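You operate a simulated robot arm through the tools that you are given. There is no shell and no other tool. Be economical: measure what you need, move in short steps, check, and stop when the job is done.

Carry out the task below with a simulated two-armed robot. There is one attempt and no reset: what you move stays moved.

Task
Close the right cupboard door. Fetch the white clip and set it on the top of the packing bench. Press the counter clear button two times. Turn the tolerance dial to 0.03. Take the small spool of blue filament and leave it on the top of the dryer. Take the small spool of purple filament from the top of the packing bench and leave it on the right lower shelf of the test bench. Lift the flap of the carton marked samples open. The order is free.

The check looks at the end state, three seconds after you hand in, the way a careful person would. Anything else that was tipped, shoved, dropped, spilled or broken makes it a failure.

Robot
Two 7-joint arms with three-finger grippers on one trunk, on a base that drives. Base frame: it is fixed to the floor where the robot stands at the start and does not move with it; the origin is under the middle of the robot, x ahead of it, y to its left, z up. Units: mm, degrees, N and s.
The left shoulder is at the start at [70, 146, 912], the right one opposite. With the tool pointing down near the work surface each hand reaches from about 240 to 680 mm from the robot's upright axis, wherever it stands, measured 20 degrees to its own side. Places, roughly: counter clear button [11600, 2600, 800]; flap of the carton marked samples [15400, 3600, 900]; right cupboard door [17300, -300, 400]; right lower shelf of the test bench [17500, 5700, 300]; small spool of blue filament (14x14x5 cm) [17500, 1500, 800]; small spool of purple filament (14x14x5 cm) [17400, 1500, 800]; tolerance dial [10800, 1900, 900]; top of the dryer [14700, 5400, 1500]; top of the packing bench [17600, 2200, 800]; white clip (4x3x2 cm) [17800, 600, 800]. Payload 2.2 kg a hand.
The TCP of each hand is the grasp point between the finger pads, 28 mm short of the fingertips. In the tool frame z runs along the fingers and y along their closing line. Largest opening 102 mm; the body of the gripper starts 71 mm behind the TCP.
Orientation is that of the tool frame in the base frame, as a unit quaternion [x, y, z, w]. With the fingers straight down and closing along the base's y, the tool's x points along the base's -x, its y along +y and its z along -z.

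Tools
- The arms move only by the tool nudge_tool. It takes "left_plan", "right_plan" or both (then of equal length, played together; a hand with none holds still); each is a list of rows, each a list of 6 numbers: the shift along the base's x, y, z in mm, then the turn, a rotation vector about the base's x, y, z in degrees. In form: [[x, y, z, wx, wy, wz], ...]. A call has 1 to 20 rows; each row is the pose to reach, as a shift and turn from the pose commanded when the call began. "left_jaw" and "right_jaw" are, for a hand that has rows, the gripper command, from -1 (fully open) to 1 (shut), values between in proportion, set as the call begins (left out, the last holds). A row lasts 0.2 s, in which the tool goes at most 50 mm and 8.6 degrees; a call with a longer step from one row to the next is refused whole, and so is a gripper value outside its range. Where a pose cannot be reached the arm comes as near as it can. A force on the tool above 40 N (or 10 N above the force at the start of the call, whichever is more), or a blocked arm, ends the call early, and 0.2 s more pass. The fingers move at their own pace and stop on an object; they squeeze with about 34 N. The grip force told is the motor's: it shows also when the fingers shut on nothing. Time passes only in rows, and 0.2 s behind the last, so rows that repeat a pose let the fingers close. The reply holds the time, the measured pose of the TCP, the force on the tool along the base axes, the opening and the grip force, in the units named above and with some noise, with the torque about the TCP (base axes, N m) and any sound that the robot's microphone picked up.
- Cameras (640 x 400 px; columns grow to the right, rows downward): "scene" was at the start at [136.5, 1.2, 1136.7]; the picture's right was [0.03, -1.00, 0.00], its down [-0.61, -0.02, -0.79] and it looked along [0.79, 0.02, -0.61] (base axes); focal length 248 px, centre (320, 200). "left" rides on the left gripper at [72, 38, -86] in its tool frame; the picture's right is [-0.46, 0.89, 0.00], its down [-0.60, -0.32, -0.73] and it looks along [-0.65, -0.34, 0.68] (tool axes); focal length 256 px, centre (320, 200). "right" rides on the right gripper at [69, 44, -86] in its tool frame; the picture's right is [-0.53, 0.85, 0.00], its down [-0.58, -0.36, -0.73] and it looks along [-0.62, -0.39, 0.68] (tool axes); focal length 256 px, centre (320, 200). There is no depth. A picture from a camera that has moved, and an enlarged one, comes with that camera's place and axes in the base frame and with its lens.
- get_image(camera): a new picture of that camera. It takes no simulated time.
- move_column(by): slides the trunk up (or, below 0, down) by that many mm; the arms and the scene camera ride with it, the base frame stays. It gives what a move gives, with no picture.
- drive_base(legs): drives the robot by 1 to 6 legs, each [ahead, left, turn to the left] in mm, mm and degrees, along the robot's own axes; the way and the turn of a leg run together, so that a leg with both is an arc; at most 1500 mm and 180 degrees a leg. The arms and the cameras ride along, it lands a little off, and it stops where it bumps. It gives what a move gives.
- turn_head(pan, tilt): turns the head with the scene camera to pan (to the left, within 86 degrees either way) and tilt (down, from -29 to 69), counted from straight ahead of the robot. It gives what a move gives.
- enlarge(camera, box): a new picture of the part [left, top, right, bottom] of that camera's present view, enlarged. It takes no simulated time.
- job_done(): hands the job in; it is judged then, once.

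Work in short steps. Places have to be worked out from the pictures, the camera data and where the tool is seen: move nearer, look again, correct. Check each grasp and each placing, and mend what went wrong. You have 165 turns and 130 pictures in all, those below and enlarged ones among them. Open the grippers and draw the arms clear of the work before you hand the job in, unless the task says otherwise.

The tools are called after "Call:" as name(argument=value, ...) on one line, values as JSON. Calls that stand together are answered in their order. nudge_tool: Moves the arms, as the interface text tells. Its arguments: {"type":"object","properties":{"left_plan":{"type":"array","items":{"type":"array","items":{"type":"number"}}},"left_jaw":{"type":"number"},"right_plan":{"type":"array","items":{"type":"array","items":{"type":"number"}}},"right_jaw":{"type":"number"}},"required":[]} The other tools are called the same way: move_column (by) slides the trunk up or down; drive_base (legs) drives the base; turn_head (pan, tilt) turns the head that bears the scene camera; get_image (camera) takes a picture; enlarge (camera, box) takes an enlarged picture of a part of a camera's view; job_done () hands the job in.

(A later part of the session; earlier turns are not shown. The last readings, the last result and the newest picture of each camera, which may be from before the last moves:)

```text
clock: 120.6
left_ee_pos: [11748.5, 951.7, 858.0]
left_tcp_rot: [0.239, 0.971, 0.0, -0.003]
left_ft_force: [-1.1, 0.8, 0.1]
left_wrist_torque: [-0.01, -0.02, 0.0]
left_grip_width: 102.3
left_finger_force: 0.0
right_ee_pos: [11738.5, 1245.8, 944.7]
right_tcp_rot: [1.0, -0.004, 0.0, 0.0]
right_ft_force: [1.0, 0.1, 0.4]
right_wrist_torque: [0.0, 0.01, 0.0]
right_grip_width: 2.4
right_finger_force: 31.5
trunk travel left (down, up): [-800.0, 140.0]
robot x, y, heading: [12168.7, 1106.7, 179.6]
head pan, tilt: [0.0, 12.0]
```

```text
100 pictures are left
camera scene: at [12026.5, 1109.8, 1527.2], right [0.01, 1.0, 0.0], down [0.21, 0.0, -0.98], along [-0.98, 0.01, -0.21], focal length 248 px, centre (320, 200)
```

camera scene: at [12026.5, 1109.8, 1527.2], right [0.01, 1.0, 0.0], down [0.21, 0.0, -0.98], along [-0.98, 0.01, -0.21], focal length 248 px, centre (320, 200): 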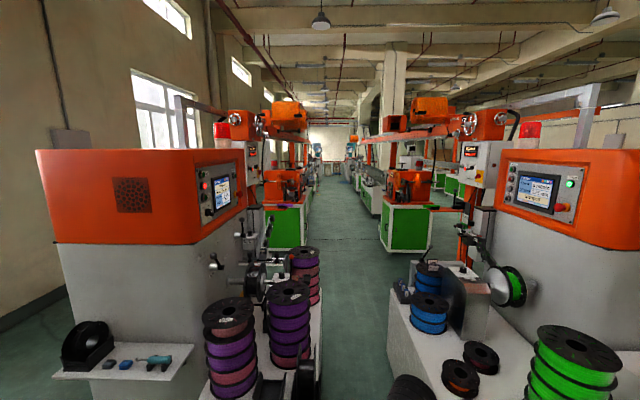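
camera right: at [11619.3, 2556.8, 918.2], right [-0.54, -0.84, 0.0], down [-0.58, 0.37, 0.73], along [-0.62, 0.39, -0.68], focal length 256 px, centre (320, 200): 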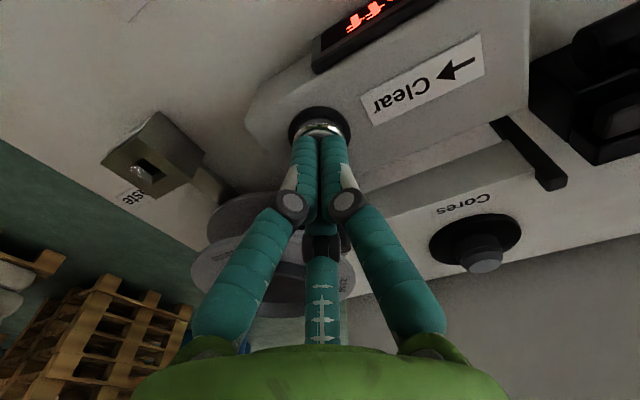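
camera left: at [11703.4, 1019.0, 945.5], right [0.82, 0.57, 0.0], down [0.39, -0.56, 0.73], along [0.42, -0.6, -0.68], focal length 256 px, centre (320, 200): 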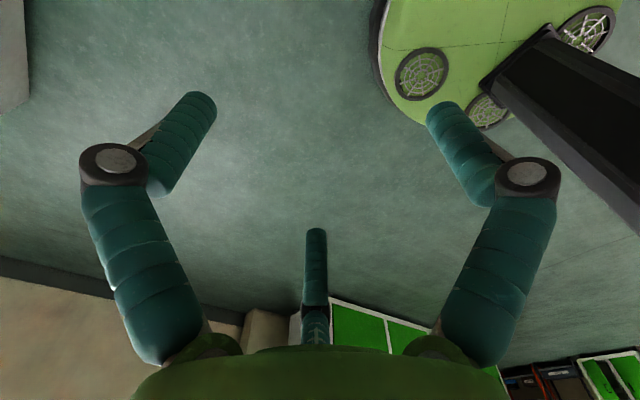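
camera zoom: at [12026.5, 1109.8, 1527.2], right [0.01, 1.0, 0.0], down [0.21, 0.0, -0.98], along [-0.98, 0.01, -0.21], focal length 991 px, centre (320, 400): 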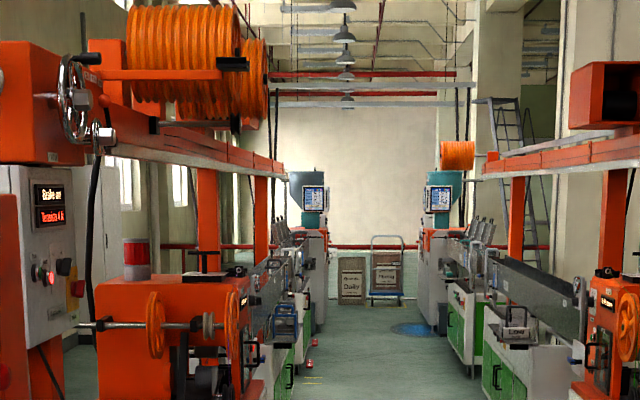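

The central aisle is open and passable from its west end, so I leave the dial for last and do the east jobs first. I turn the left wrist back.

Call:
nudge_tool(left_plan=[[0, 0, 0, 0, 0, -8.5], [0, 0, 0, 0, 0, -17], [0, 0, 0, 0, 0, -25.5], [0, 0, 0, 0, 0, -34], [0, 0, 0, 0, 0, -42.5], [0, 0, 0, 0, 0, -51], [0, 0, 0, 0, 0, -59.5], [0, 0, 0, 0, 0, -68], [0, 0, 0, 0, 0, -76.5], [0, 0, 0, 0, 0, -85], [0, 0, 0, 0, 0, -93.5], [0, 0, 0, 0, 0, -102], [0, 0, 0, 0, 0, -110.5], [0, 0, 0, 0, 0, -119], [0, 0, 0, 0, 0, -127.5], [0, 0, 0, 0, 0, -136], [0, 0, 0, 0, 0, -144.5], [0, 0, 0, 0, 0, -153]])

Call:
drive_base(legs=[[-300, 0, 0], [0, 0, 175], [1400, 0, 0], [1100, 0, 0]])

Call:
turn_head(pan=0, tilt=15)

Call:
get_image(camera="scene")

```text
clock: 124.4
left_ee_pos: [11747.8, 950.6, 857.1]
left_tcp_rot: [1.0, -0.007, 0.001, 0.0]
left_ft_force: [0.2, -1.0, 1.1]
left_wrist_torque: [0.01, 0.01, 0.03]
left_grip_width: 101.6
left_finger_force: 0.0
right_ee_pos: [11739.6, 1244.7, 944.4]
right_tcp_rot: [1.0, -0.005, 0.0, 0.0]
right_ft_force: [0.3, 0.2, -0.7]
right_wrist_torque: [-0.04, 0.0, 0.02]
right_grip_width: 2.2
right_finger_force: 31.5
trunk travel left (down, up): [-800.0, 140.0]
robot x, y, heading: [12171.0, 1109.8, 179.4]
head pan, tilt: [0.0, 12.0]
```

```text
clock: 145.3
left_ee_pos: [15384.7, 904.4, 856.5]
left_tcp_rot: [0.053, 0.999, 0.0, 0.001]
left_ft_force: [-1.3, 0.1, -0.7]
left_wrist_torque: [0.02, -0.02, -0.01]
left_grip_width: 101.9
left_finger_force: 0.0
right_ee_pos: [15365.3, 611.8, 943.7]
right_tcp_rot: [0.053, 0.999, 0.0, 0.0]
right_ft_force: [0.1, -0.5, -0.3]
right_wrist_torque: [0.0, 0.01, -0.03]
right_grip_width: 2.2
right_finger_force: 31.3
trunk travel left (down, up): [-800.0, 140.0]
robot x, y, heading: [14945.7, 788.0, -6.0]
head pan, tilt: [0.0, 12.0]
```

```text
clock: 146.0
left_ee_pos: [15385.8, 903.1, 855.7]
left_tcp_rot: [0.053, 0.999, 0.001, 0.0]
left_ft_force: [0.8, -0.4, 0.0]
left_wrist_torque: [0.01, 0.0, 0.0]
left_grip_width: 102.0
left_finger_force: 0.1
right_ee_pos: [15366.6, 611.4, 944.0]
right_tcp_rot: [0.053, 0.999, -0.001, 0.001]
right_ft_force: [-0.1, -0.3, -0.1]
right_wrist_torque: [0.0, -0.01, 0.03]
right_grip_width: 2.3
right_finger_force: 31.9
trunk travel left (down, up): [-800.0, 140.0]
robot x, y, heading: [14955.0, 785.3, -6.0]
head pan, tilt: [0.0, 15.0]
```

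```text
99 pictures are left
camera scene: at [15092.6, 770.6, 1522.4], right [-0.11, -0.99, 0.0], down [-0.26, 0.03, -0.97], along [0.96, -0.1, -0.26], focal length 248 px, centre (320, 200)
```

scene: 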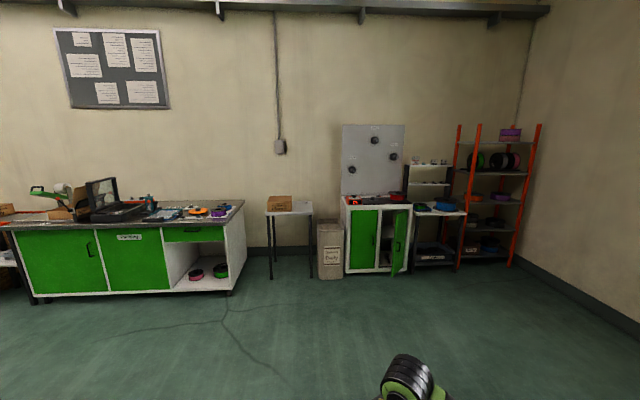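

Call:
enlarge(camera="scene", box=[0, 170, 256, 330])

Call:
enlarge(camera="scene", box=[250, 170, 474, 310])

```text
2.50 times, centred on (128, 250) of scene
camera zoom: at [15092.6, 770.6, 1522.4], right [-0.11, -0.99, 0.0], down [-0.26, 0.03, -0.97], along [0.96, -0.1, -0.26], focal length 619 px, centre (800, 75)
```

zoom: 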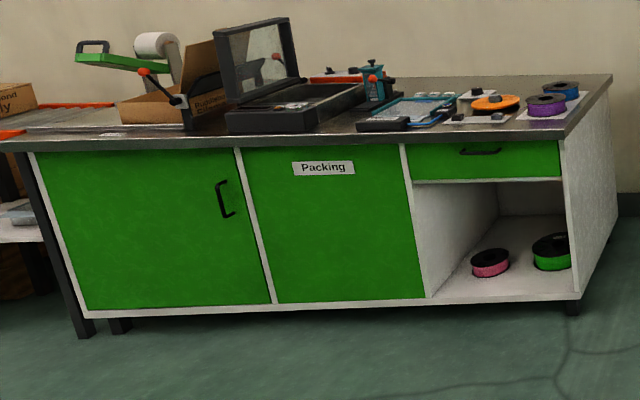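

```text
2.86 times, centred on (362, 240) of scene
camera zoom: at [15092.6, 770.6, 1522.4], right [-0.11, -0.99, 0.0], down [-0.26, 0.03, -0.97], along [0.96, -0.1, -0.26], focal length 708 px, centre (200, 86)
```

zoom: 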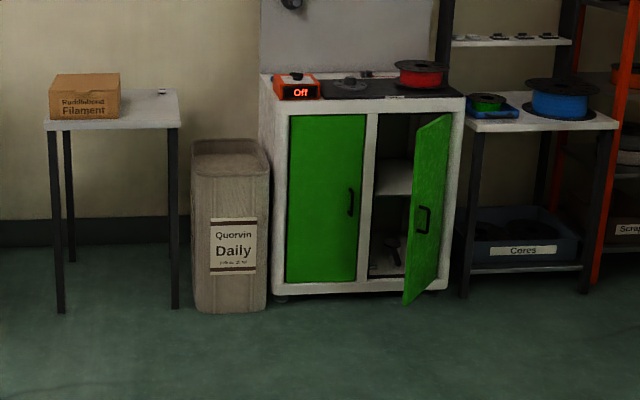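

The right cupboard door is hinged on its right, about 43° open, free edge near (17320,-220), z 60–740. I drive to about (16600,-100), lower the trunk and look.

Call:
drive_base(legs=[[0, 0, 6], [1200, -640, 0], [400, -235, 0]])

Call:
move_column(by=-320)

Call:
turn_head(pan=-10, tilt=35)

Call:
get_image(camera="scene")

```text
clock: 155.7
left_ee_pos: [16989.6, 99.7, 855.9]
left_tcp_rot: [-0.007, 1.0, 0.0, 0.0]
left_ft_force: [1.0, -0.1, 0.6]
left_wrist_torque: [0.01, -0.03, -0.02]
left_grip_width: 102.0
left_finger_force: 0.0
right_ee_pos: [17004.7, -194.5, 943.6]
right_tcp_rot: [-0.007, 1.0, -0.001, -0.001]
right_ft_force: [-0.1, 0.1, 0.4]
right_wrist_torque: [0.0, -0.02, 0.01]
right_grip_width: 2.1
right_finger_force: 31.1
trunk travel left (down, up): [-800.0, 140.0]
robot x, y, heading: [16572.5, -71.6, 0.8]
head pan, tilt: [0.0, 15.0]
```

```text
clock: 158.9
left_ee_pos: [16989.8, 99.8, 536.5]
left_tcp_rot: [-0.007, 1.0, 0.0, 0.0]
left_ft_force: [0.8, 0.1, 0.1]
left_wrist_torque: [-0.01, 0.01, -0.02]
left_grip_width: 102.0
left_finger_force: 0.0
right_ee_pos: [17004.9, -193.5, 624.7]
right_tcp_rot: [-0.008, 1.0, 0.0, 0.0]
right_ft_force: [0.1, 0.0, 0.1]
right_wrist_torque: [0.02, -0.02, 0.01]
right_grip_width: 1.8
right_finger_force: 31.8
trunk travel left (down, up): [-480.0, 460.0]
robot x, y, heading: [16572.5, -66.8, 0.7]
head pan, tilt: [0.0, 15.0]
```

```text
clock: 159.7
left_ee_pos: [16989.4, 99.6, 536.1]
left_tcp_rot: [-0.007, 1.0, -0.001, -0.001]
left_ft_force: [0.2, 0.1, -0.6]
left_wrist_torque: [0.01, 0.02, -0.02]
left_grip_width: 102.1
left_finger_force: 0.1
right_ee_pos: [17004.2, -194.3, 624.0]
right_tcp_rot: [-0.008, 1.0, 0.0, 0.0]
right_ft_force: [-0.3, 0.2, -0.3]
right_wrist_torque: [0.01, -0.01, -0.04]
right_grip_width: 2.1
right_finger_force: 31.3
trunk travel left (down, up): [-480.0, 460.0]
robot x, y, heading: [16568.6, -67.1, 0.8]
head pan, tilt: [-10.0, 35.0]
```

```text
96 pictures are left
camera scene: at [16709.1, -83.8, 1170.4], right [-0.16, -0.99, 0.0], down [-0.57, 0.09, -0.82], along [0.81, -0.13, -0.57], focal length 248 px, centre (320, 200)
```

scene: 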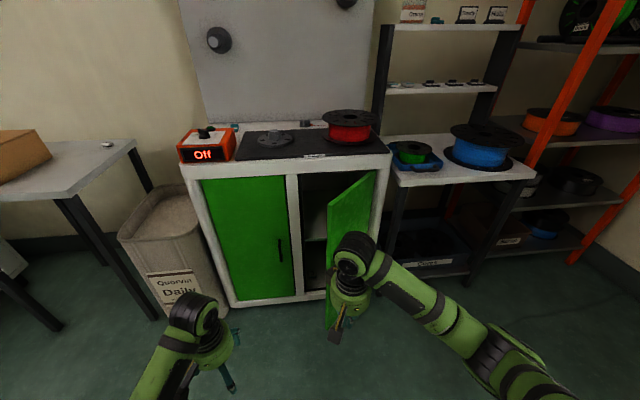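

Door hinge ≈(17482,-423), free edge ≈(17305,-204). I tilt the right tool forward 70° and then drive 200 mm closer.

Call:
nudge_tool(right_plan=[[0, -5, 0, 0, -8, 0], [0, -10, 0, 0, -16, 0], [0, -20, 0, 0, -24, 0], [0, -30, 0, 0, -32, 0], [0, -40, 0, 0, -40, 0], [0, -45, 0, 0, -48, 0], [0, -50, 0, 0, -56, 0], [0, -55, 0, 0, -64, 0], [0, -60, 0, 0, -70, 0], [0, -60, 0, 0, -70, 0]])

Call:
drive_base(legs=[[200, 0, 0]])

Call:
get_image(camera="scene")

```text
clock: 161.9
left_ee_pos: [16990.8, 99.7, 535.4]
left_tcp_rot: [-0.007, 1.0, 0.0, 0.001]
left_ft_force: [0.5, 0.3, 0.0]
left_wrist_torque: [-0.02, 0.0, -0.04]
left_grip_width: 101.9
left_finger_force: 0.0
right_ee_pos: [17006.0, -253.8, 624.1]
right_tcp_rot: [-0.006, 0.819, -0.005, 0.574]
right_ft_force: [0.0, -0.2, 0.3]
right_wrist_torque: [-0.02, -0.03, -0.01]
right_grip_width: 2.1
right_finger_force: 31.6
trunk travel left (down, up): [-480.0, 460.0]
robot x, y, heading: [16572.3, -67.9, 0.7]
head pan, tilt: [-10.0, 35.0]
```

```text
clock: 163.5
left_ee_pos: [17187.4, 103.1, 536.2]
left_tcp_rot: [-0.008, 1.0, 0.0, 0.0]
left_ft_force: [0.1, 0.4, 0.9]
left_wrist_torque: [0.0, 0.01, 0.02]
left_grip_width: 101.8
left_finger_force: 0.0
right_ee_pos: [17203.1, -249.1, 623.0]
right_tcp_rot: [-0.007, 0.819, -0.004, 0.573]
right_ft_force: [-0.5, -0.8, -0.3]
right_wrist_torque: [0.0, 0.01, 0.02]
right_grip_width: 2.2
right_finger_force: 31.5
trunk travel left (down, up): [-480.0, 460.0]
robot x, y, heading: [16767.7, -63.7, 0.6]
head pan, tilt: [-10.0, 35.0]
```

```text
95 pictures are left
camera scene: at [16907.3, -80.9, 1170.3], right [-0.16, -0.99, 0.0], down [-0.57, 0.09, -0.82], along [0.81, -0.13, -0.57], focal length 248 px, centre (320, 200)
```

scene: 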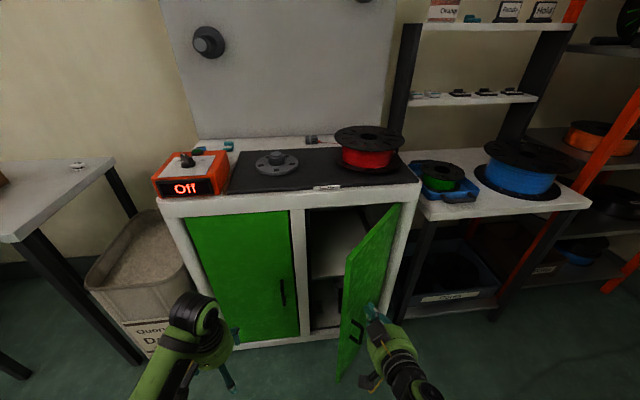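

The tip is in front of the door's outer face, above the handle. I push along the closing arc.

Call:
nudge_tool(right_plan=[[40, -5, 0, 0, 0, 0], [80, -10, 0, 0, 0, 0], [105, -13, 0, 0, 0, 0], [120, -8, 0, 0, 0, 0], [135, 4, 0, 0, 0, 0], [150, 12, 0, 0, 0, 0], [165, 18, 0, 0, 0, 0], [180, 24, 0, 0, 0, 0], [195, 29, 0, 0, 0, 0], [210, 33, 0, 0, 0, 0], [220, 34, 0, 0, 0, 0], [230, 35, 0, 0, 0, 0], [230, 35, 0, 0, 0, 0]])

Call:
get_image(camera="scene")

```text
clock: 165.7
left_ee_pos: [17186.0, 102.2, 536.7]
left_tcp_rot: [-0.008, 1.0, 0.0, 0.001]
left_ft_force: [0.2, -0.5, 0.1]
left_wrist_torque: [-0.02, 0.04, 0.0]
left_grip_width: 102.1
left_finger_force: 0.1
right_ee_pos: [17406.0, -218.6, 622.8]
right_tcp_rot: [-0.007, 0.82, -0.004, 0.573]
right_ft_force: [-13.3, -0.4, 5.3]
right_wrist_torque: [-0.03, -0.22, -0.11]
right_grip_width: 2.1
right_finger_force: 31.0
trunk travel left (down, up): [-480.0, 460.0]
robot x, y, heading: [16770.8, -64.5, 0.7]
head pan, tilt: [-10.0, 35.0]
stopped in row 10 (right hand): the force on the tool passed its limit at 45 N (the readings are from after the stop); the commanded pose is now the measured one
```

```text
94 pictures are left
camera scene: at [16904.3, -81.1, 1170.7], right [-0.16, -0.99, 0.0], down [-0.56, 0.09, -0.82], along [0.81, -0.13, -0.57], focal length 248 px, centre (320, 200)
```

scene: 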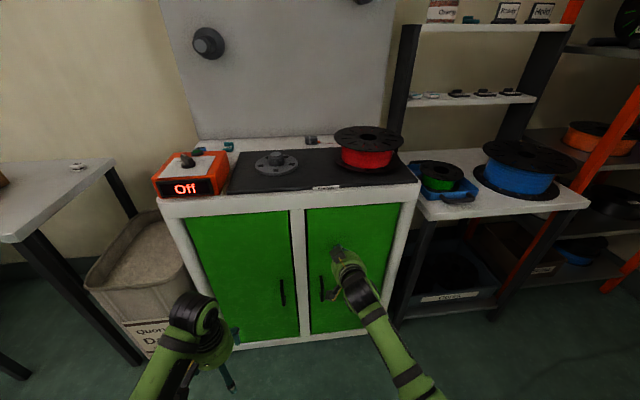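

The door now looks shut. I draw back and check that it is flush.

Call:
nudge_tool(right_plan=[[-40, 0, 0, 0, 0, 0], [-85, 0, 0, 0, 0, 0], [-130, 0, 0, 0, 8, 0], [-170, 0, 0, 0, 16, 0], [-170, 10, 0, 0, 24, 0], [-170, 20, 0, 0, 32, 0], [-170, 30, 0, 0, 40, 0], [-170, 40, 0, 0, 48, 0], [-170, 50, 0, 0, 56, 0], [-170, 50, 0, 0, 64, 0], [-170, 50, 0, 0, 70, 0]], right_jaw=-1)

Call:
enlarge(camera="scene", box=[160, 180, 440, 355])

```text
clock: 167.9
left_ee_pos: [17187.7, 101.9, 536.3]
left_tcp_rot: [-0.006, 1.0, 0.001, 0.0]
left_ft_force: [-0.1, 0.7, 0.3]
left_wrist_torque: [0.0, 0.02, -0.01]
left_grip_width: 102.0
left_finger_force: 0.0
right_ee_pos: [17242.9, -260.9, 598.8]
right_tcp_rot: [0.021, 0.993, -0.099, 0.066]
right_ft_force: [0.5, 0.4, -0.6]
right_wrist_torque: [-0.01, -0.01, -0.02]
right_grip_width: 102.0
right_finger_force: 0.1
right hand out of reach, approached as far as the arm can: row 10
trunk travel left (down, up): [-480.0, 460.0]
robot x, y, heading: [16768.5, -71.1, 1.0]
head pan, tilt: [-10.0, 35.0]
stopped in row 10 (right hand): the arm was blocked; the commanded pose is now the measured one
```

```text
2.29 times, centred on (300, 268) of scene
camera zoom: at [16906.6, -80.7, 1170.3], right [-0.16, -0.99, 0.0], down [-0.57, 0.09, -0.82], along [0.81, -0.13, -0.57], focal length 566 px, centre (366, 46)
```

zoom: 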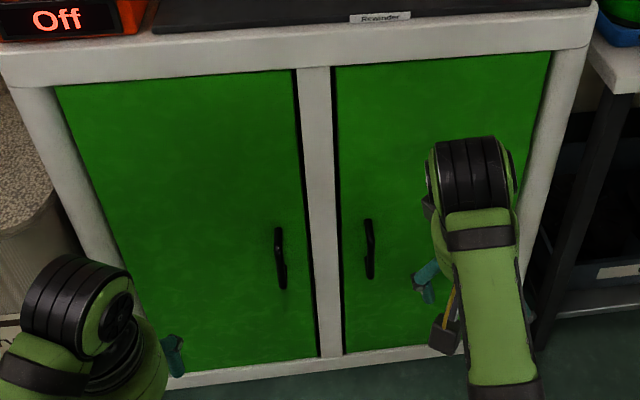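

Both doors are flush: closed. I back off, raise the trunk, level the right hand, and drive over to in front of the small table with the clip.

Call:
drive_base(legs=[[-300, 0, 0], [0, 790, -1]])

Call:
move_column(by=400)

Call:
nudge_tool(right_plan=[[-20, 20, 0, 4, 3, 1], [-40, 40, 0, 8, 6, 2], [-60, 60, 0, 11.3, 7.6, 2.4], [-60, 60, 0, 11.3, 7.6, 2.4]])

Call:
turn_head(pan=-10, tilt=35)

Call:
get_image(camera="scene")

```text
clock: 173.7
left_ee_pos: [16892.4, 863.1, 535.9]
left_tcp_rot: [0.006, 1.0, -0.001, -0.001]
left_ft_force: [-1.3, -0.4, 0.0]
left_wrist_torque: [-0.03, 0.0, 0.0]
left_grip_width: 101.9
left_finger_force: 0.0
right_ee_pos: [16938.4, 498.4, 598.3]
right_tcp_rot: [0.035, 0.992, -0.1, 0.065]
right_ft_force: [0.7, -0.4, 0.1]
right_wrist_torque: [0.0, 0.02, -0.02]
right_grip_width: 101.9
right_finger_force: 0.0
trunk travel left (down, up): [-480.0, 460.0]
robot x, y, heading: [16470.0, 706.4, -1.1]
head pan, tilt: [-10.0, 35.0]
```

```text
clock: 177.6
left_ee_pos: [16893.1, 863.5, 934.6]
left_tcp_rot: [0.006, 1.0, 0.0, 0.0]
left_ft_force: [-0.5, -0.7, 0.1]
left_wrist_torque: [0.01, -0.01, 0.03]
left_grip_width: 102.1
left_finger_force: 0.0
right_ee_pos: [16937.8, 497.0, 998.9]
right_tcp_rot: [0.034, 0.992, -0.1, 0.064]
right_ft_force: [-0.3, -0.3, 0.5]
right_wrist_torque: [0.0, 0.02, 0.0]
right_grip_width: 102.1
right_finger_force: 0.1
trunk travel left (down, up): [-880.0, 60.0]
robot x, y, heading: [16468.8, 703.2, -0.7]
head pan, tilt: [-10.0, 35.0]
```

```text
clock: 178.1
left_ee_pos: [16892.2, 861.7, 935.3]
left_tcp_rot: [0.007, 1.0, 0.0, 0.0]
left_ft_force: [0.4, 1.1, 0.3]
left_wrist_torque: [0.02, -0.02, 0.01]
left_grip_width: 102.0
left_finger_force: 0.1
right_ee_pos: [16907.8, 434.0, 992.3]
right_tcp_rot: [0.051, 0.987, -0.148, 0.028]
right_ft_force: [1.0, 0.4, -0.5]
right_wrist_torque: [-0.03, -0.03, -0.03]
right_grip_width: 102.2
right_finger_force: 0.0
right hand out of reach, approached as far as the arm can: row 2
trunk travel left (down, up): [-880.0, 60.0]
robot x, y, heading: [16470.4, 706.3, -0.7]
head pan, tilt: [-10.0, 35.0]
stopped in row 2 (right hand): the arm was blocked; the commanded pose is now the measured one
```

```text
clock: 178.7
left_ee_pos: [16891.1, 862.6, 936.4]
left_tcp_rot: [0.006, 1.0, 0.001, 0.0]
left_ft_force: [-1.0, -0.7, 0.1]
left_wrist_torque: [0.0, -0.02, -0.04]
left_grip_width: 101.9
left_finger_force: 0.1
right_ee_pos: [16908.6, 434.8, 992.4]
right_tcp_rot: [0.051, 0.987, -0.148, 0.027]
right_ft_force: [-0.3, -0.3, -0.1]
right_wrist_torque: [0.01, 0.03, 0.01]
right_grip_width: 102.0
right_finger_force: 0.0
trunk travel left (down, up): [-880.0, 60.0]
robot x, y, heading: [16471.9, 705.6, -0.8]
head pan, tilt: [-10.0, 35.0]
```

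```text
92 pictures are left
camera scene: at [16606.4, 686.1, 1570.4], right [-0.19, -0.98, 0.0], down [-0.56, 0.11, -0.82], along [0.8, -0.15, -0.57], focal length 248 px, centre (320, 200)
```

scene: 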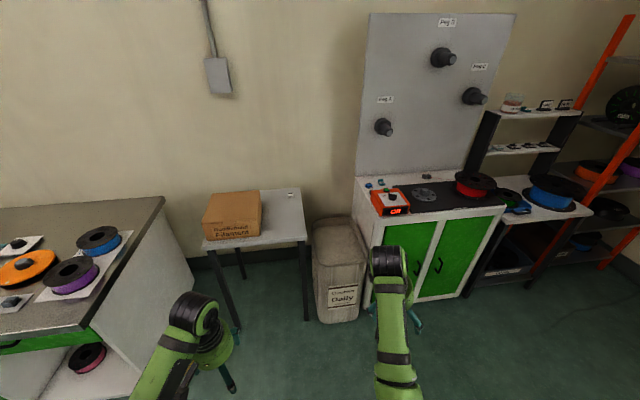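

The right arm ran against a joint limit on the way back to vertical. I re-tilt it forward while moving it inward, so that it can unwind.

Call:
nudge_tool(right_plan=[[10, 10, 0, 2, -7, 1], [20, 20, 0, 4, -14, 2], [30, 35, 0, 7, -21, 3], [40, 50, 0, 10, -28, 4], [40, 65, 0, 13, -34, 5], [40, 80, 0, 16, -38, 6], [40, 80, 0, 16, -38, 6]])

```text
clock: 180.5
left_ee_pos: [16893.0, 862.7, 935.5]
left_tcp_rot: [0.006, 1.0, 0.001, 0.0]
left_ft_force: [0.6, -0.1, 0.3]
left_wrist_torque: [-0.02, -0.07, 0.01]
left_grip_width: 102.1
left_finger_force: 0.1
right_ee_pos: [16954.6, 478.5, 997.0]
right_tcp_rot: [0.032, 0.933, -0.032, 0.356]
right_ft_force: [0.2, -0.8, 0.4]
right_wrist_torque: [-0.02, 0.02, 0.01]
right_grip_width: 102.0
right_finger_force: 0.1
trunk travel left (down, up): [-880.0, 60.0]
robot x, y, heading: [16470.2, 704.6, -1.0]
head pan, tilt: [-10.0, 35.0]
stopped in row 7 (right hand): the arm was blocked; the commanded pose is now the measured one
```

It moves freely while tilted. I bring it further inward and then un-tilt.

Call:
nudge_tool(right_plan=[[-10, 20, 5, 0, 0, 0], [-20, 40, 10, 0, 0, 0], [-30, 60, 15, 0, 0, 0], [-40, 80, 20, 0, 0, 0], [-50, 95, 25, 0, 0, 0], [-50, 95, 25, 0, 0, 0]])

Call:
nudge_tool(right_plan=[[0, 0, 0, 0, 6, 0], [0, 0, 0, 0, 12, 0], [0, 0, 0, 1, 18, 0], [0, 0, 0, 1, 24, 1], [0, 0, 0, 2, 30, 2], [0, 0, 0, 2, 36, 3], [0, 0, 0, 3, 41, 3], [0, 0, 0, 3, 41, 3]])

```text
clock: 181.6
left_ee_pos: [16892.0, 862.7, 935.5]
left_tcp_rot: [0.006, 1.0, 0.0, 0.0]
left_ft_force: [-0.8, -0.5, -0.4]
left_wrist_torque: [0.01, 0.03, -0.03]
left_grip_width: 101.8
left_finger_force: 0.1
right_ee_pos: [16916.0, 517.4, 1016.5]
right_tcp_rot: [-0.002, 0.926, -0.101, 0.364]
right_ft_force: [0.3, 0.9, -0.1]
right_wrist_torque: [0.0, 0.01, -0.03]
right_grip_width: 102.1
right_finger_force: 0.1
trunk travel left (down, up): [-880.0, 60.0]
robot x, y, heading: [16473.8, 700.7, -1.0]
head pan, tilt: [-10.0, 35.0]
stopped in row 5 (right hand): the arm was blocked; the commanded pose is now the measured one
```

```text
clock: 183.0
left_ee_pos: [16894.2, 862.6, 935.8]
left_tcp_rot: [0.006, 1.0, 0.001, -0.001]
left_ft_force: [0.3, -0.7, 0.7]
left_wrist_torque: [0.02, 0.03, -0.02]
left_grip_width: 102.0
left_finger_force: 0.2
right_ee_pos: [16911.9, 431.9, 1010.7]
right_tcp_rot: [-0.025, 0.986, -0.162, 0.045]
right_ft_force: [-0.2, -0.9, -0.2]
right_wrist_torque: [0.03, 0.0, 0.04]
right_grip_width: 102.0
right_finger_force: 0.0
right hand out of reach, approached as far as the arm can: row 7
trunk travel left (down, up): [-880.0, 60.0]
robot x, y, heading: [16466.9, 705.9, -1.0]
head pan, tilt: [-10.0, 35.0]
stopped in row 7 (right hand): the arm was blocked; the commanded pose is now the measured one
```

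The elbow seems to have swung in. I extend the arm far forward, where the elbow straightens, and see whether it then frees up.

Call:
nudge_tool(right_plan=[[40, 0, 0, 2, 0, 0], [80, 0, 0, 4, 0, 0], [120, 0, 0, 6, 0, 0], [160, 10, 0, 9, 0, 0], [190, 20, 0, 12, 0, 0], [200, 40, 0, 15, 2, 0], [200, 60, 0, 18, 4, 0], [200, 60, 0, 18, 5, -2]])

Call:
get_image(camera="scene")

```text
clock: 184.8
left_ee_pos: [16893.1, 862.8, 935.0]
left_tcp_rot: [0.005, 1.0, 0.001, 0.0]
left_ft_force: [-0.5, -0.6, -0.2]
left_wrist_torque: [0.0, -0.01, -0.01]
left_grip_width: 101.9
left_finger_force: 0.0
right_ee_pos: [17108.7, 493.6, 1011.4]
right_tcp_rot: [-0.006, 1.0, -0.006, 0.001]
right_ft_force: [0.5, -0.1, 0.2]
right_wrist_torque: [-0.02, -0.01, 0.0]
right_grip_width: 102.0
right_finger_force: 0.1
trunk travel left (down, up): [-880.0, 60.0]
robot x, y, heading: [16476.4, 704.5, -0.9]
head pan, tilt: [-10.0, 35.0]
```

```text
91 pictures are left
camera scene: at [16606.7, 685.9, 1570.3], right [-0.19, -0.98, 0.0], down [-0.56, 0.11, -0.82], along [0.8, -0.15, -0.57], focal length 248 px, centre (320, 200)
```

scene: 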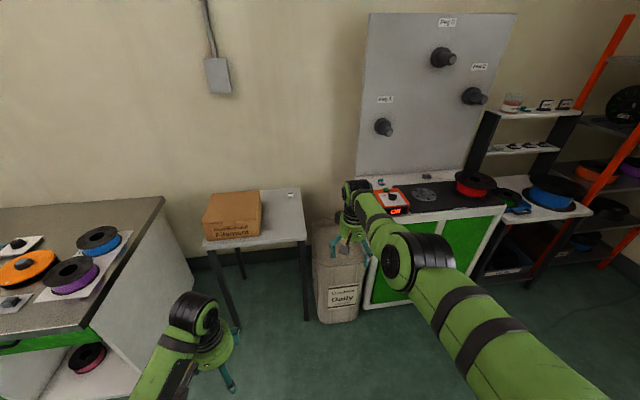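

At extension the tool is exactly vertical again and the elbow is up and outside. I pull it back with the tool kept vertical.

Call:
nudge_tool(right_plan=[[-40, 10, 0, 0, 0, 0], [-80, 20, 0, 0, 0, 0], [-120, 30, 0, 0, 0, 0], [-160, 40, 0, 0, 0, 0], [-180, 40, 0, 0, 0, 0], [-180, 40, 0, 0, 0, 0]])

Call:
enlarge(camera="scene", box=[180, 170, 340, 270])

Call:
get_image(camera="scene")

```text
clock: 186.4
left_ee_pos: [16894.0, 862.9, 936.5]
left_tcp_rot: [0.006, 1.0, 0.0, 0.0]
left_ft_force: [0.5, 0.6, -0.4]
left_wrist_torque: [0.01, 0.0, -0.02]
left_grip_width: 101.7
left_finger_force: 0.1
right_ee_pos: [16956.3, 461.6, 1004.3]
right_tcp_rot: [0.029, 0.997, -0.064, 0.02]
right_ft_force: [0.2, -0.3, 0.0]
right_wrist_torque: [0.01, -0.02, -0.01]
right_grip_width: 102.1
right_finger_force: 0.0
right hand out of reach, approached as far as the arm can: row 4, 5, 6
trunk travel left (down, up): [-880.0, 60.0]
robot x, y, heading: [16469.9, 704.3, -0.8]
head pan, tilt: [-10.0, 35.0]
stopped in row 6 (right hand): the arm was blocked; the commanded pose is now the measured one
```

```text
4.00 times, centred on (260, 220) of scene
camera zoom: at [16606.9, 685.5, 1570.3], right [-0.19, -0.98, 0.0], down [-0.56, 0.11, -0.82], along [0.8, -0.15, -0.57], focal length 991 px, centre (560, 120)
```

zoom: 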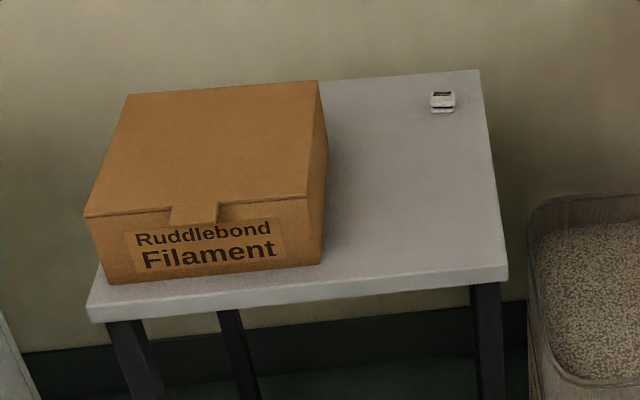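

```text
89 pictures are left
camera scene: at [16606.9, 685.5, 1570.3], right [-0.19, -0.98, 0.0], down [-0.56, 0.11, -0.82], along [0.8, -0.15, -0.57], focal length 248 px, centre (320, 200)
```

scene: 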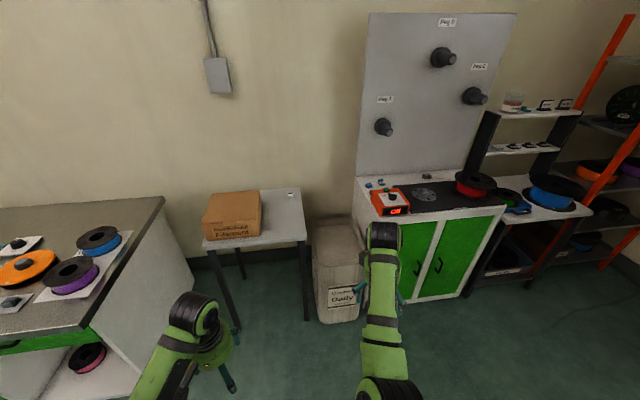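

The clip is at about (17776,636,785), table front edge x≈17445. I'll use the left hand from robot ≈(17100,480). First I raise the right hand for clearance over the cupboard's devices.

Call:
nudge_tool(right_plan=[[0, 0, 40, 0, 0, 0], [0, 0, 80, 0, 0, 0], [0, 0, 120, 0, 0, 0], [0, 0, 140, 0, 0, 0]])

Call:
drive_base(legs=[[0, -220, 0.8], [620, 0, 0]])

Call:
turn_head(pan=8, tilt=45)

Call:
get_image(camera="scene")

```text
clock: 187.4
left_ee_pos: [16893.2, 862.4, 934.7]
left_tcp_rot: [0.005, 1.0, 0.0, 0.0]
left_ft_force: [-0.5, -1.1, -0.8]
left_wrist_torque: [-0.02, 0.0, 0.0]
left_grip_width: 102.2
left_finger_force: 0.0
right_ee_pos: [16999.6, 426.1, 1116.6]
right_tcp_rot: [0.029, 0.997, -0.065, 0.018]
right_ft_force: [-0.5, 0.8, -0.5]
right_wrist_torque: [0.03, 0.01, -0.01]
right_grip_width: 102.0
right_finger_force: 0.1
right hand out of reach, approached as far as the arm can: row 1, 2, 3, 4
trunk travel left (down, up): [-880.0, 60.0]
robot x, y, heading: [16469.4, 704.2, -0.8]
head pan, tilt: [-10.0, 35.0]
```

```text
clock: 192.2
left_ee_pos: [17495.5, 657.9, 936.0]
left_tcp_rot: [-0.008, 1.0, 0.001, 0.0]
left_ft_force: [-0.1, -0.3, 0.0]
left_wrist_torque: [-0.01, -0.01, 0.0]
left_grip_width: 102.1
left_finger_force: 0.0
right_ee_pos: [17615.2, 226.8, 1117.2]
right_tcp_rot: [0.016, 0.998, -0.064, 0.02]
right_ft_force: [0.2, -0.2, -0.5]
right_wrist_torque: [0.02, 0.0, 0.02]
right_grip_width: 102.3
right_finger_force: 0.1
trunk travel left (down, up): [-880.0, 60.0]
robot x, y, heading: [17077.9, 489.8, 0.9]
head pan, tilt: [-10.0, 35.0]
```

```text
clock: 193.0
left_ee_pos: [17496.5, 657.6, 936.0]
left_tcp_rot: [-0.007, 1.0, 0.0, 0.0]
left_ft_force: [-0.4, -0.1, 0.0]
left_wrist_torque: [-0.03, 0.01, 0.01]
left_grip_width: 102.0
left_finger_force: 0.0
right_ee_pos: [17616.1, 224.2, 1116.3]
right_tcp_rot: [0.017, 0.998, -0.065, 0.02]
right_ft_force: [1.1, 0.2, -0.2]
right_wrist_torque: [0.02, -0.01, -0.02]
right_grip_width: 102.1
right_finger_force: 0.1
trunk travel left (down, up): [-880.0, 60.0]
robot x, y, heading: [17078.7, 485.7, 0.8]
head pan, tilt: [8.0, 45.0]
```

```text
88 pictures are left
camera scene: at [17209.6, 500.7, 1555.5], right [0.15, -0.99, 0.0], down [-0.7, -0.11, -0.71], along [0.7, 0.11, -0.71], focal length 248 px, centre (320, 200)
```

scene: 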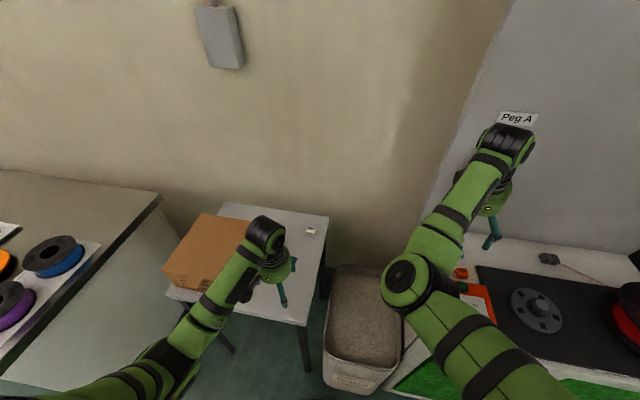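

The clip refines to ≈(17810,628,770). I drive 55 mm nearer and extend the left hand toward it, staying high, then look through the left camera.

Call:
drive_base(legs=[[55, 0, -0.8]])

Call:
nudge_tool(left_plan=[[40, -7, 0, 0, 0, 0], [80, -14, -10, 0, 0, 0], [120, -20, -30, 0, 0, 0], [160, -26, -50, 0, 0, 0], [190, -28, -70, 0, 0, 0], [190, -28, -70, 0, 0, 0]])

Call:
get_image(camera="left")

```text
clock: 193.9
left_ee_pos: [17548.5, 652.2, 937.8]
left_tcp_rot: [0.0, 1.0, 0.0, 0.002]
left_ft_force: [-0.9, 0.7, 0.0]
left_wrist_torque: [-0.02, -0.04, -0.03]
left_grip_width: 101.8
left_finger_force: 0.0
right_ee_pos: [17661.0, 217.8, 1118.2]
right_tcp_rot: [0.023, 0.997, -0.065, 0.021]
right_ft_force: [0.1, 0.5, -0.3]
right_wrist_torque: [0.03, -0.01, -0.02]
right_grip_width: 102.0
right_finger_force: 0.1
trunk travel left (down, up): [-880.0, 60.0]
robot x, y, heading: [17128.8, 488.6, 0.3]
head pan, tilt: [8.0, 45.0]
```

```text
clock: 195.3
left_ee_pos: [17721.1, 627.1, 876.9]
left_tcp_rot: [0.0, 1.0, 0.0, 0.001]
left_ft_force: [0.0, -0.1, -0.8]
left_wrist_torque: [-0.01, 0.0, 0.02]
left_grip_width: 101.9
left_finger_force: 0.1
left hand out of reach, approached as far as the arm can: row 5, 6
right_ee_pos: [17664.8, 219.1, 1116.7]
right_tcp_rot: [0.024, 0.997, -0.066, 0.02]
right_ft_force: [0.8, 0.1, 0.6]
right_wrist_torque: [-0.01, 0.0, 0.02]
right_grip_width: 101.9
right_finger_force: 0.0
trunk travel left (down, up): [-880.0, 60.0]
robot x, y, heading: [17133.3, 488.2, 0.1]
head pan, tilt: [8.0, 45.0]
```

```text
87 pictures are left
camera left: at [17649.2, 666.9, 963.5], right [0.47, 0.89, 0.0], down [0.6, -0.32, 0.73], along [0.65, -0.34, -0.68], focal length 256 px, centre (320, 200)
```

left: 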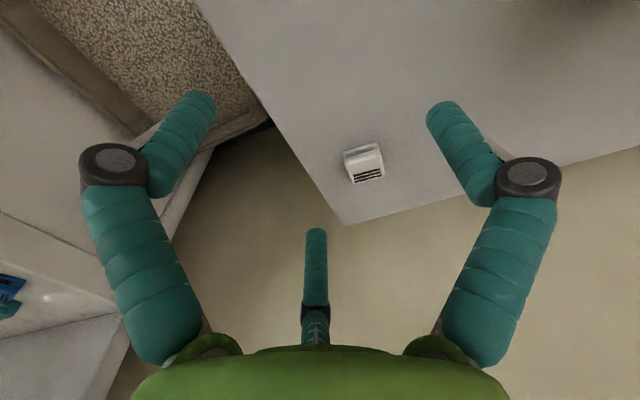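

Seen: clip at px (365,162). The trunk is too high, costing reach; I pull the left hand back and up, lower the trunk by 180 mm (the right hand stays above the cupboard devices), then extend again.

Call:
nudge_tool(left_plan=[[-40, 0, 40, 0, 0, 0], [-80, 0, 80, 0, 0, 0], [-110, 0, 120, 0, 0, 0], [-140, 0, 160, 0, 0, 0], [-140, 0, 160, 0, 0, 0]])

Call:
move_column(by=-180)

Call:
nudge_tool(left_plan=[[40, 0, 0, 0, 0, 0], [80, 0, 0, 0, 0, 0], [120, 0, 0, 0, 0, 0], [160, 0, 0, 0, 0, 0], [190, 0, 0, 0, 0, 0], [190, 0, 0, 0, 0, 0]])

Call:
get_image(camera="left")

```text
refused: row 1 steps farther than a row can; nothing moved
```

```text
clock: 196.5
left_ee_pos: [17722.1, 627.2, 774.6]
left_tcp_rot: [-0.001, 1.0, 0.001, 0.0]
left_ft_force: [-3.7, -1.4, 5.5]
left_wrist_torque: [-0.3, -0.36, -0.2]
left_grip_width: 102.3
left_finger_force: 0.1
right_ee_pos: [17663.5, 216.3, 1009.2]
right_tcp_rot: [0.025, 0.997, -0.065, 0.021]
right_ft_force: [-0.5, -0.8, -0.2]
right_wrist_torque: [-0.01, 0.0, -0.03]
right_grip_width: 102.1
right_finger_force: 0.1
trunk travel left (down, up): [-772.0, 168.0]
robot x, y, heading: [17133.8, 491.3, 0.3]
head pan, tilt: [8.0, 45.0]
stopped: the force on the tool passed its limit at 63 N (the readings are from after the stop); the commanded pose is now the measured one
```

```text
clock: 197.9
left_ee_pos: [17740.9, 629.3, 814.8]
left_tcp_rot: [-0.001, 1.0, 0.001, -0.002]
left_ft_force: [0.4, -0.2, -0.5]
left_wrist_torque: [0.0, -0.01, -0.01]
left_grip_width: 102.3
left_finger_force: 0.1
left hand out of reach, approached as far as the arm can: row 1, 2, 3, 4, 5, 6
right_ee_pos: [17665.3, 217.7, 1009.0]
right_tcp_rot: [0.025, 0.997, -0.065, 0.02]
right_ft_force: [0.5, -0.7, 0.3]
right_wrist_torque: [-0.01, -0.02, 0.0]
right_grip_width: 101.8
right_finger_force: 0.1
trunk travel left (down, up): [-772.0, 168.0]
robot x, y, heading: [17134.1, 490.9, 0.2]
head pan, tilt: [8.0, 45.0]
```

```text
86 pictures are left
camera left: at [17669.2, 667.2, 901.9], right [0.46, 0.89, 0.0], down [0.61, -0.32, 0.73], along [0.65, -0.34, -0.69], focal length 256 px, centre (320, 200)
```

left: 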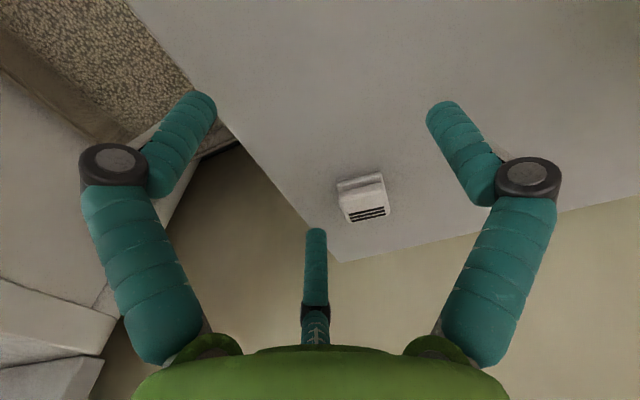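

The trunk move ran on without the hand raised (my batch) and the fingertips touched the table top, so the top is at z≈747; nothing seems displaced. Clip now at ≈(17814,629,757). I first pull the left hand back and up, separately this time.

Call:
nudge_tool(left_plan=[[-50, 0, 0, 0, 0, 0], [-100, 0, 0, 0, 0, 0], [-148, 0, 10, 0, 0, 0], [-185, 0, 40, 0, 0, 0], [-215, 0, 75, 0, 0, 0], [-245, 0, 110, 0, 0, 0], [-275, 0, 145, 0, 0, 0], [-290, 0, 180, 0, 0, 0], [-300, 0, 210, 0, 0, 0], [-300, 0, 210, 0, 0, 0]])

Call:
enlarge(camera="scene", box=[120, 150, 440, 350])

```text
clock: 198.3
left_ee_pos: [17691.3, 648.3, 782.0]
left_tcp_rot: [-0.022, 0.998, 0.012, -0.062]
left_ft_force: [-2.7, -4.3, 6.0]
left_wrist_torque: [-0.25, -0.26, -0.2]
left_grip_width: 102.1
left_finger_force: 0.0
right_ee_pos: [17662.0, 218.2, 1009.6]
right_tcp_rot: [0.026, 0.997, -0.066, 0.021]
right_ft_force: [0.2, 0.4, 0.5]
right_wrist_torque: [-0.01, 0.0, -0.01]
right_grip_width: 102.1
right_finger_force: 0.0
trunk travel left (down, up): [-772.0, 168.0]
robot x, y, heading: [17128.7, 491.1, -0.1]
head pan, tilt: [8.0, 45.0]
stopped in row 1 (left hand): the force on the tool passed its limit at 220 N (the readings are from after the stop); the commanded pose is now the measured one
```

```text
2.00 times, centred on (280, 250) of scene
camera zoom: at [17258.7, 500.8, 1447.5], right [0.14, -0.99, 0.0], down [-0.7, -0.1, -0.71], along [0.7, 0.1, -0.71], focal length 495 px, centre (400, 100)
```

zoom: 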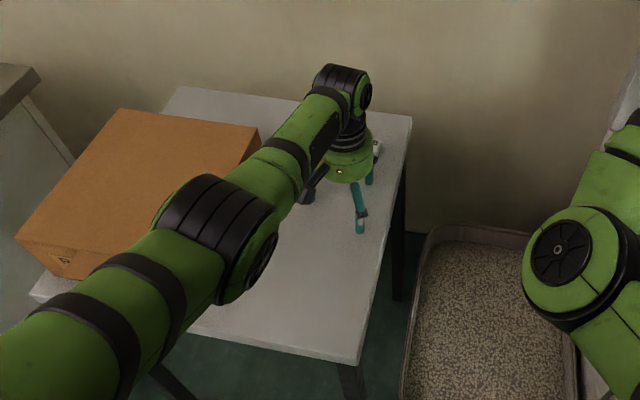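

The far-out commanded target made the arm dip onto the table. I lift straight up from the measured pose in small steps.

Call:
nudge_tool(left_plan=[[-5, 0, 15, 0, 0, 0], [-15, 0, 35, 0, 0, 0], [-35, 0, 65, 0, 0, 0], [-60, 0, 95, 0, -3, 0], [-90, 0, 125, 0, -6, 0], [-120, 0, 150, 0, -7, 0], [-140, -5, 180, 0, -7, 2], [-140, -5, 180, 0, -7, 2]])

Call:
get_image(camera="scene")

```text
clock: 200.1
left_ee_pos: [17550.5, 640.6, 959.1]
left_tcp_rot: [-0.041, 0.999, 0.011, -0.003]
left_ft_force: [-0.3, 0.1, -0.1]
left_wrist_torque: [-0.01, -0.02, -0.01]
left_grip_width: 101.7
left_finger_force: 0.0
right_ee_pos: [17664.9, 217.5, 1007.8]
right_tcp_rot: [0.024, 0.997, -0.066, 0.019]
right_ft_force: [-0.4, -0.5, 0.0]
right_wrist_torque: [0.0, -0.01, 0.0]
right_grip_width: 102.3
right_finger_force: 0.1
trunk travel left (down, up): [-772.0, 168.0]
robot x, y, heading: [17131.4, 487.4, -0.0]
head pan, tilt: [8.0, 45.0]
```

```text
84 pictures are left
camera scene: at [17262.2, 499.1, 1447.2], right [0.14, -0.99, 0.0], down [-0.7, -0.1, -0.71], along [0.7, 0.1, -0.71], focal length 248 px, centre (320, 200)
```

scene: 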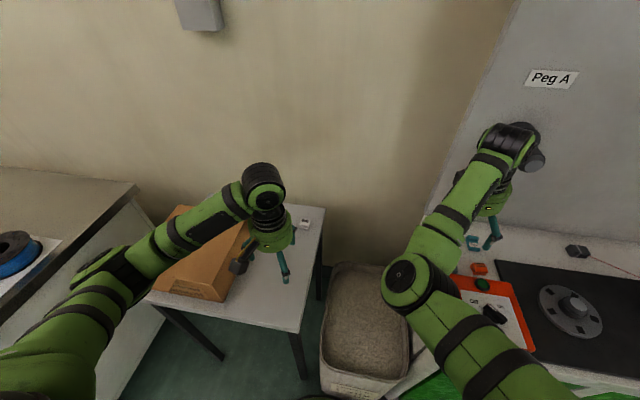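

Nothing on the table moved; the clip and box are in place. I lower the trunk only 70 mm (both hands keep clearance).

Call:
move_column(by=-70)

Call:
nudge_tool(left_plan=[[10, 0, 0, 0, -8, 0], [20, 0, 0, 0, -16, 0], [40, 0, 0, 0, -24, 0], [60, 0, 0, 0, -32, 0], [90, -5, 0, 0, -40, 0], [120, -8, 0, 0, -40, 0], [150, -10, -10, 0, -40, 0], [150, -10, -10, 0, -40, 0]])

Call:
get_image(camera="left")

```text
clock: 201.2
left_ee_pos: [17551.1, 640.3, 889.3]
left_tcp_rot: [-0.041, 0.999, 0.012, -0.002]
left_ft_force: [-0.9, -0.2, 0.5]
left_wrist_torque: [-0.02, -0.04, 0.0]
left_grip_width: 102.0
left_finger_force: 0.0
right_ee_pos: [17664.2, 217.0, 938.4]
right_tcp_rot: [0.024, 0.997, -0.065, 0.019]
right_ft_force: [0.2, 1.0, -0.3]
right_wrist_torque: [0.0, 0.01, 0.02]
right_grip_width: 102.0
right_finger_force: 0.1
trunk travel left (down, up): [-702.0, 238.0]
robot x, y, heading: [17132.0, 488.5, 0.1]
head pan, tilt: [8.0, 45.0]
```

```text
clock: 202.9
left_ee_pos: [17702.2, 628.9, 879.3]
left_tcp_rot: [-0.043, 0.939, -0.003, 0.341]
left_ft_force: [-0.1, 0.2, 0.6]
left_wrist_torque: [-0.01, -0.02, 0.03]
left_grip_width: 102.2
left_finger_force: 0.0
right_ee_pos: [17664.9, 217.5, 938.5]
right_tcp_rot: [0.024, 0.997, -0.065, 0.02]
right_ft_force: [0.7, -0.6, 0.8]
right_wrist_torque: [-0.02, -0.01, -0.01]
right_grip_width: 102.0
right_finger_force: 0.1
trunk travel left (down, up): [-702.0, 238.0]
robot x, y, heading: [17130.5, 484.7, 0.2]
head pan, tilt: [8.0, 45.0]
```

```text
83 pictures are left
camera left: at [17588.7, 660.1, 898.4], right [0.29, 0.92, 0.27], down [0.02, -0.28, 0.96], along [0.96, -0.27, -0.1], focal length 256 px, centre (320, 200)
```

left: 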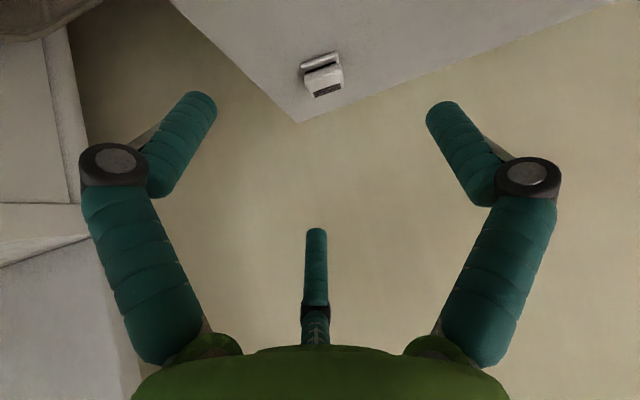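

The clip shows at px (322,75) → ≈(17820,629,757). I descend with the open tilted gripper straddling it, TCP to ≈(17804,629,776).

Call:
nudge_tool(left_plan=[[35, 0, -20, 0, 0, 0], [70, 0, -45, 0, 0, 0], [92, 0, -75, 0, 0, 0], [102, 0, -95, 0, 0, 0], [102, 0, -102, 0, 0, 0], [102, 0, -102, 0, 0, 0]])

Call:
get_image(camera="left")

```text
clock: 204.3
left_ee_pos: [17802.2, 628.7, 780.2]
left_tcp_rot: [-0.042, 0.938, -0.004, 0.344]
left_ft_force: [0.2, -9.1, 11.0]
left_wrist_torque: [-0.36, 0.25, 0.14]
left_grip_width: 98.2
left_finger_force: 0.1
right_ee_pos: [17663.4, 216.4, 938.8]
right_tcp_rot: [0.025, 0.997, -0.064, 0.021]
right_ft_force: [0.2, 0.1, -0.4]
right_wrist_torque: [0.01, -0.03, 0.0]
right_grip_width: 101.9
right_finger_force: 0.1
trunk travel left (down, up): [-702.0, 238.0]
robot x, y, heading: [17133.0, 488.5, 0.1]
head pan, tilt: [8.0, 45.0]
```

```text
82 pictures are left
camera left: at [17690.2, 658.7, 799.0], right [0.29, 0.92, 0.27], down [0.01, -0.28, 0.96], along [0.96, -0.27, -0.09], focal length 256 px, centre (320, 200)
```

left: 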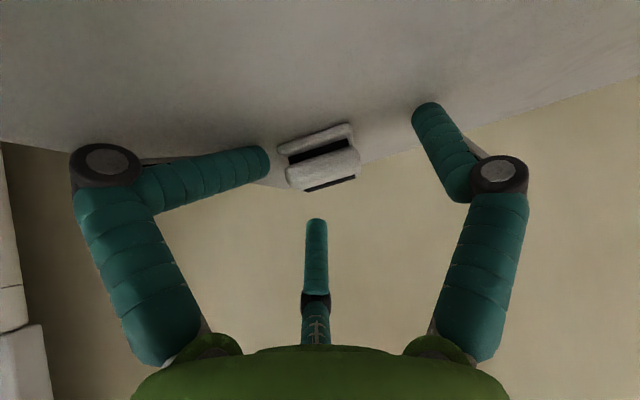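

The lower-left finger touches the table: the fingers really close along the camera's horizontal, which is rolled 27° from tool y. I lift 45 mm and roll the tool about its own axis so that the finger line is horizontal.

Call:
nudge_tool(left_plan=[[-5, 0, 25, 0, 0, 0], [-10, 0, 50, 0, 0, 0], [-10, 0, 50, -4.4, 0, 5.2], [-10, 0, 50, -8.7, 0, 10.4], [-10, 0, 50, -13, 0, 15.5], [-10, 0, 50, -17.4, 0, 20.7], [-10, 0, 50, -17.4, 0, 20.7]])

Call:
get_image(camera="left")

```text
clock: 205.9
left_ee_pos: [17792.8, 631.8, 827.0]
left_tcp_rot: [-0.261, 0.905, -0.086, 0.324]
left_ft_force: [-0.6, -0.4, -0.1]
left_wrist_torque: [-0.02, -0.03, 0.05]
left_grip_width: 101.9
left_finger_force: 0.0
right_ee_pos: [17664.6, 218.9, 938.6]
right_tcp_rot: [0.023, 0.997, -0.065, 0.02]
right_ft_force: [-0.2, 0.1, 0.4]
right_wrist_torque: [0.01, -0.02, -0.01]
right_grip_width: 101.9
right_finger_force: 0.1
trunk travel left (down, up): [-702.0, 238.0]
robot x, y, heading: [17130.7, 488.8, -0.0]
head pan, tilt: [8.0, 45.0]
```

```text
81 pictures are left
camera left: at [17675.6, 624.1, 843.8], right [-0.07, 1.0, -0.03], down [0.07, 0.04, 1.0], along [1.0, 0.07, -0.07], focal length 256 px, centre (320, 200)
```

left: 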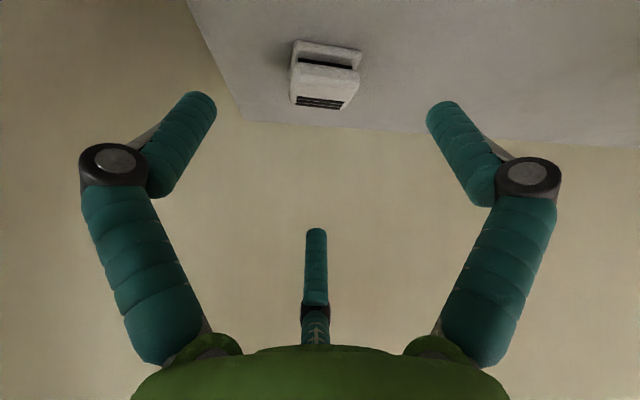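

Now the finger line is horizontal and the clip is centred. I descend to TCP ≈(17806,635,775) and close.

Call:
nudge_tool(left_plan=[[4, 1, -15, 0, 0, 0], [8, 2, -30, 0, 0, 0], [12, 3, -42, 0, 0, 0], [13, 3, -50, 0, 0, 0], [13, 3, -50, 0, 0, 0]])

Call:
get_image(camera="left")

```text
clock: 207.0
left_ee_pos: [17808.1, 633.8, 792.4]
left_tcp_rot: [-0.259, 0.901, -0.087, 0.336]
left_ft_force: [-2.8, 1.1, 5.4]
left_wrist_torque: [-0.01, 0.2, -0.06]
left_grip_width: 103.5
left_finger_force: 0.4
right_ee_pos: [17661.3, 216.9, 940.0]
right_tcp_rot: [0.025, 0.997, -0.065, 0.021]
right_ft_force: [-1.0, 0.5, 0.6]
right_wrist_torque: [-0.03, 0.0, 0.0]
right_grip_width: 102.1
right_finger_force: 0.0
trunk travel left (down, up): [-702.0, 238.0]
robot x, y, heading: [17132.0, 490.9, -0.1]
head pan, tilt: [8.0, 45.0]
stopped in row 5 (left hand): the force on the tool passed its limit at 41 N (the readings are from after the stop); the commanded pose is now the measured one
```

```text
80 pictures are left
camera left: at [17690.4, 626.4, 805.4], right [-0.06, 1.0, -0.03], down [0.04, 0.04, 1.0], along [1.0, 0.06, -0.04], focal length 256 px, centre (320, 200)
```

left: 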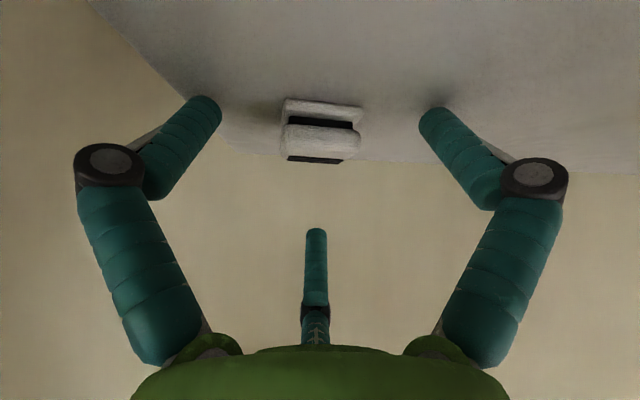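

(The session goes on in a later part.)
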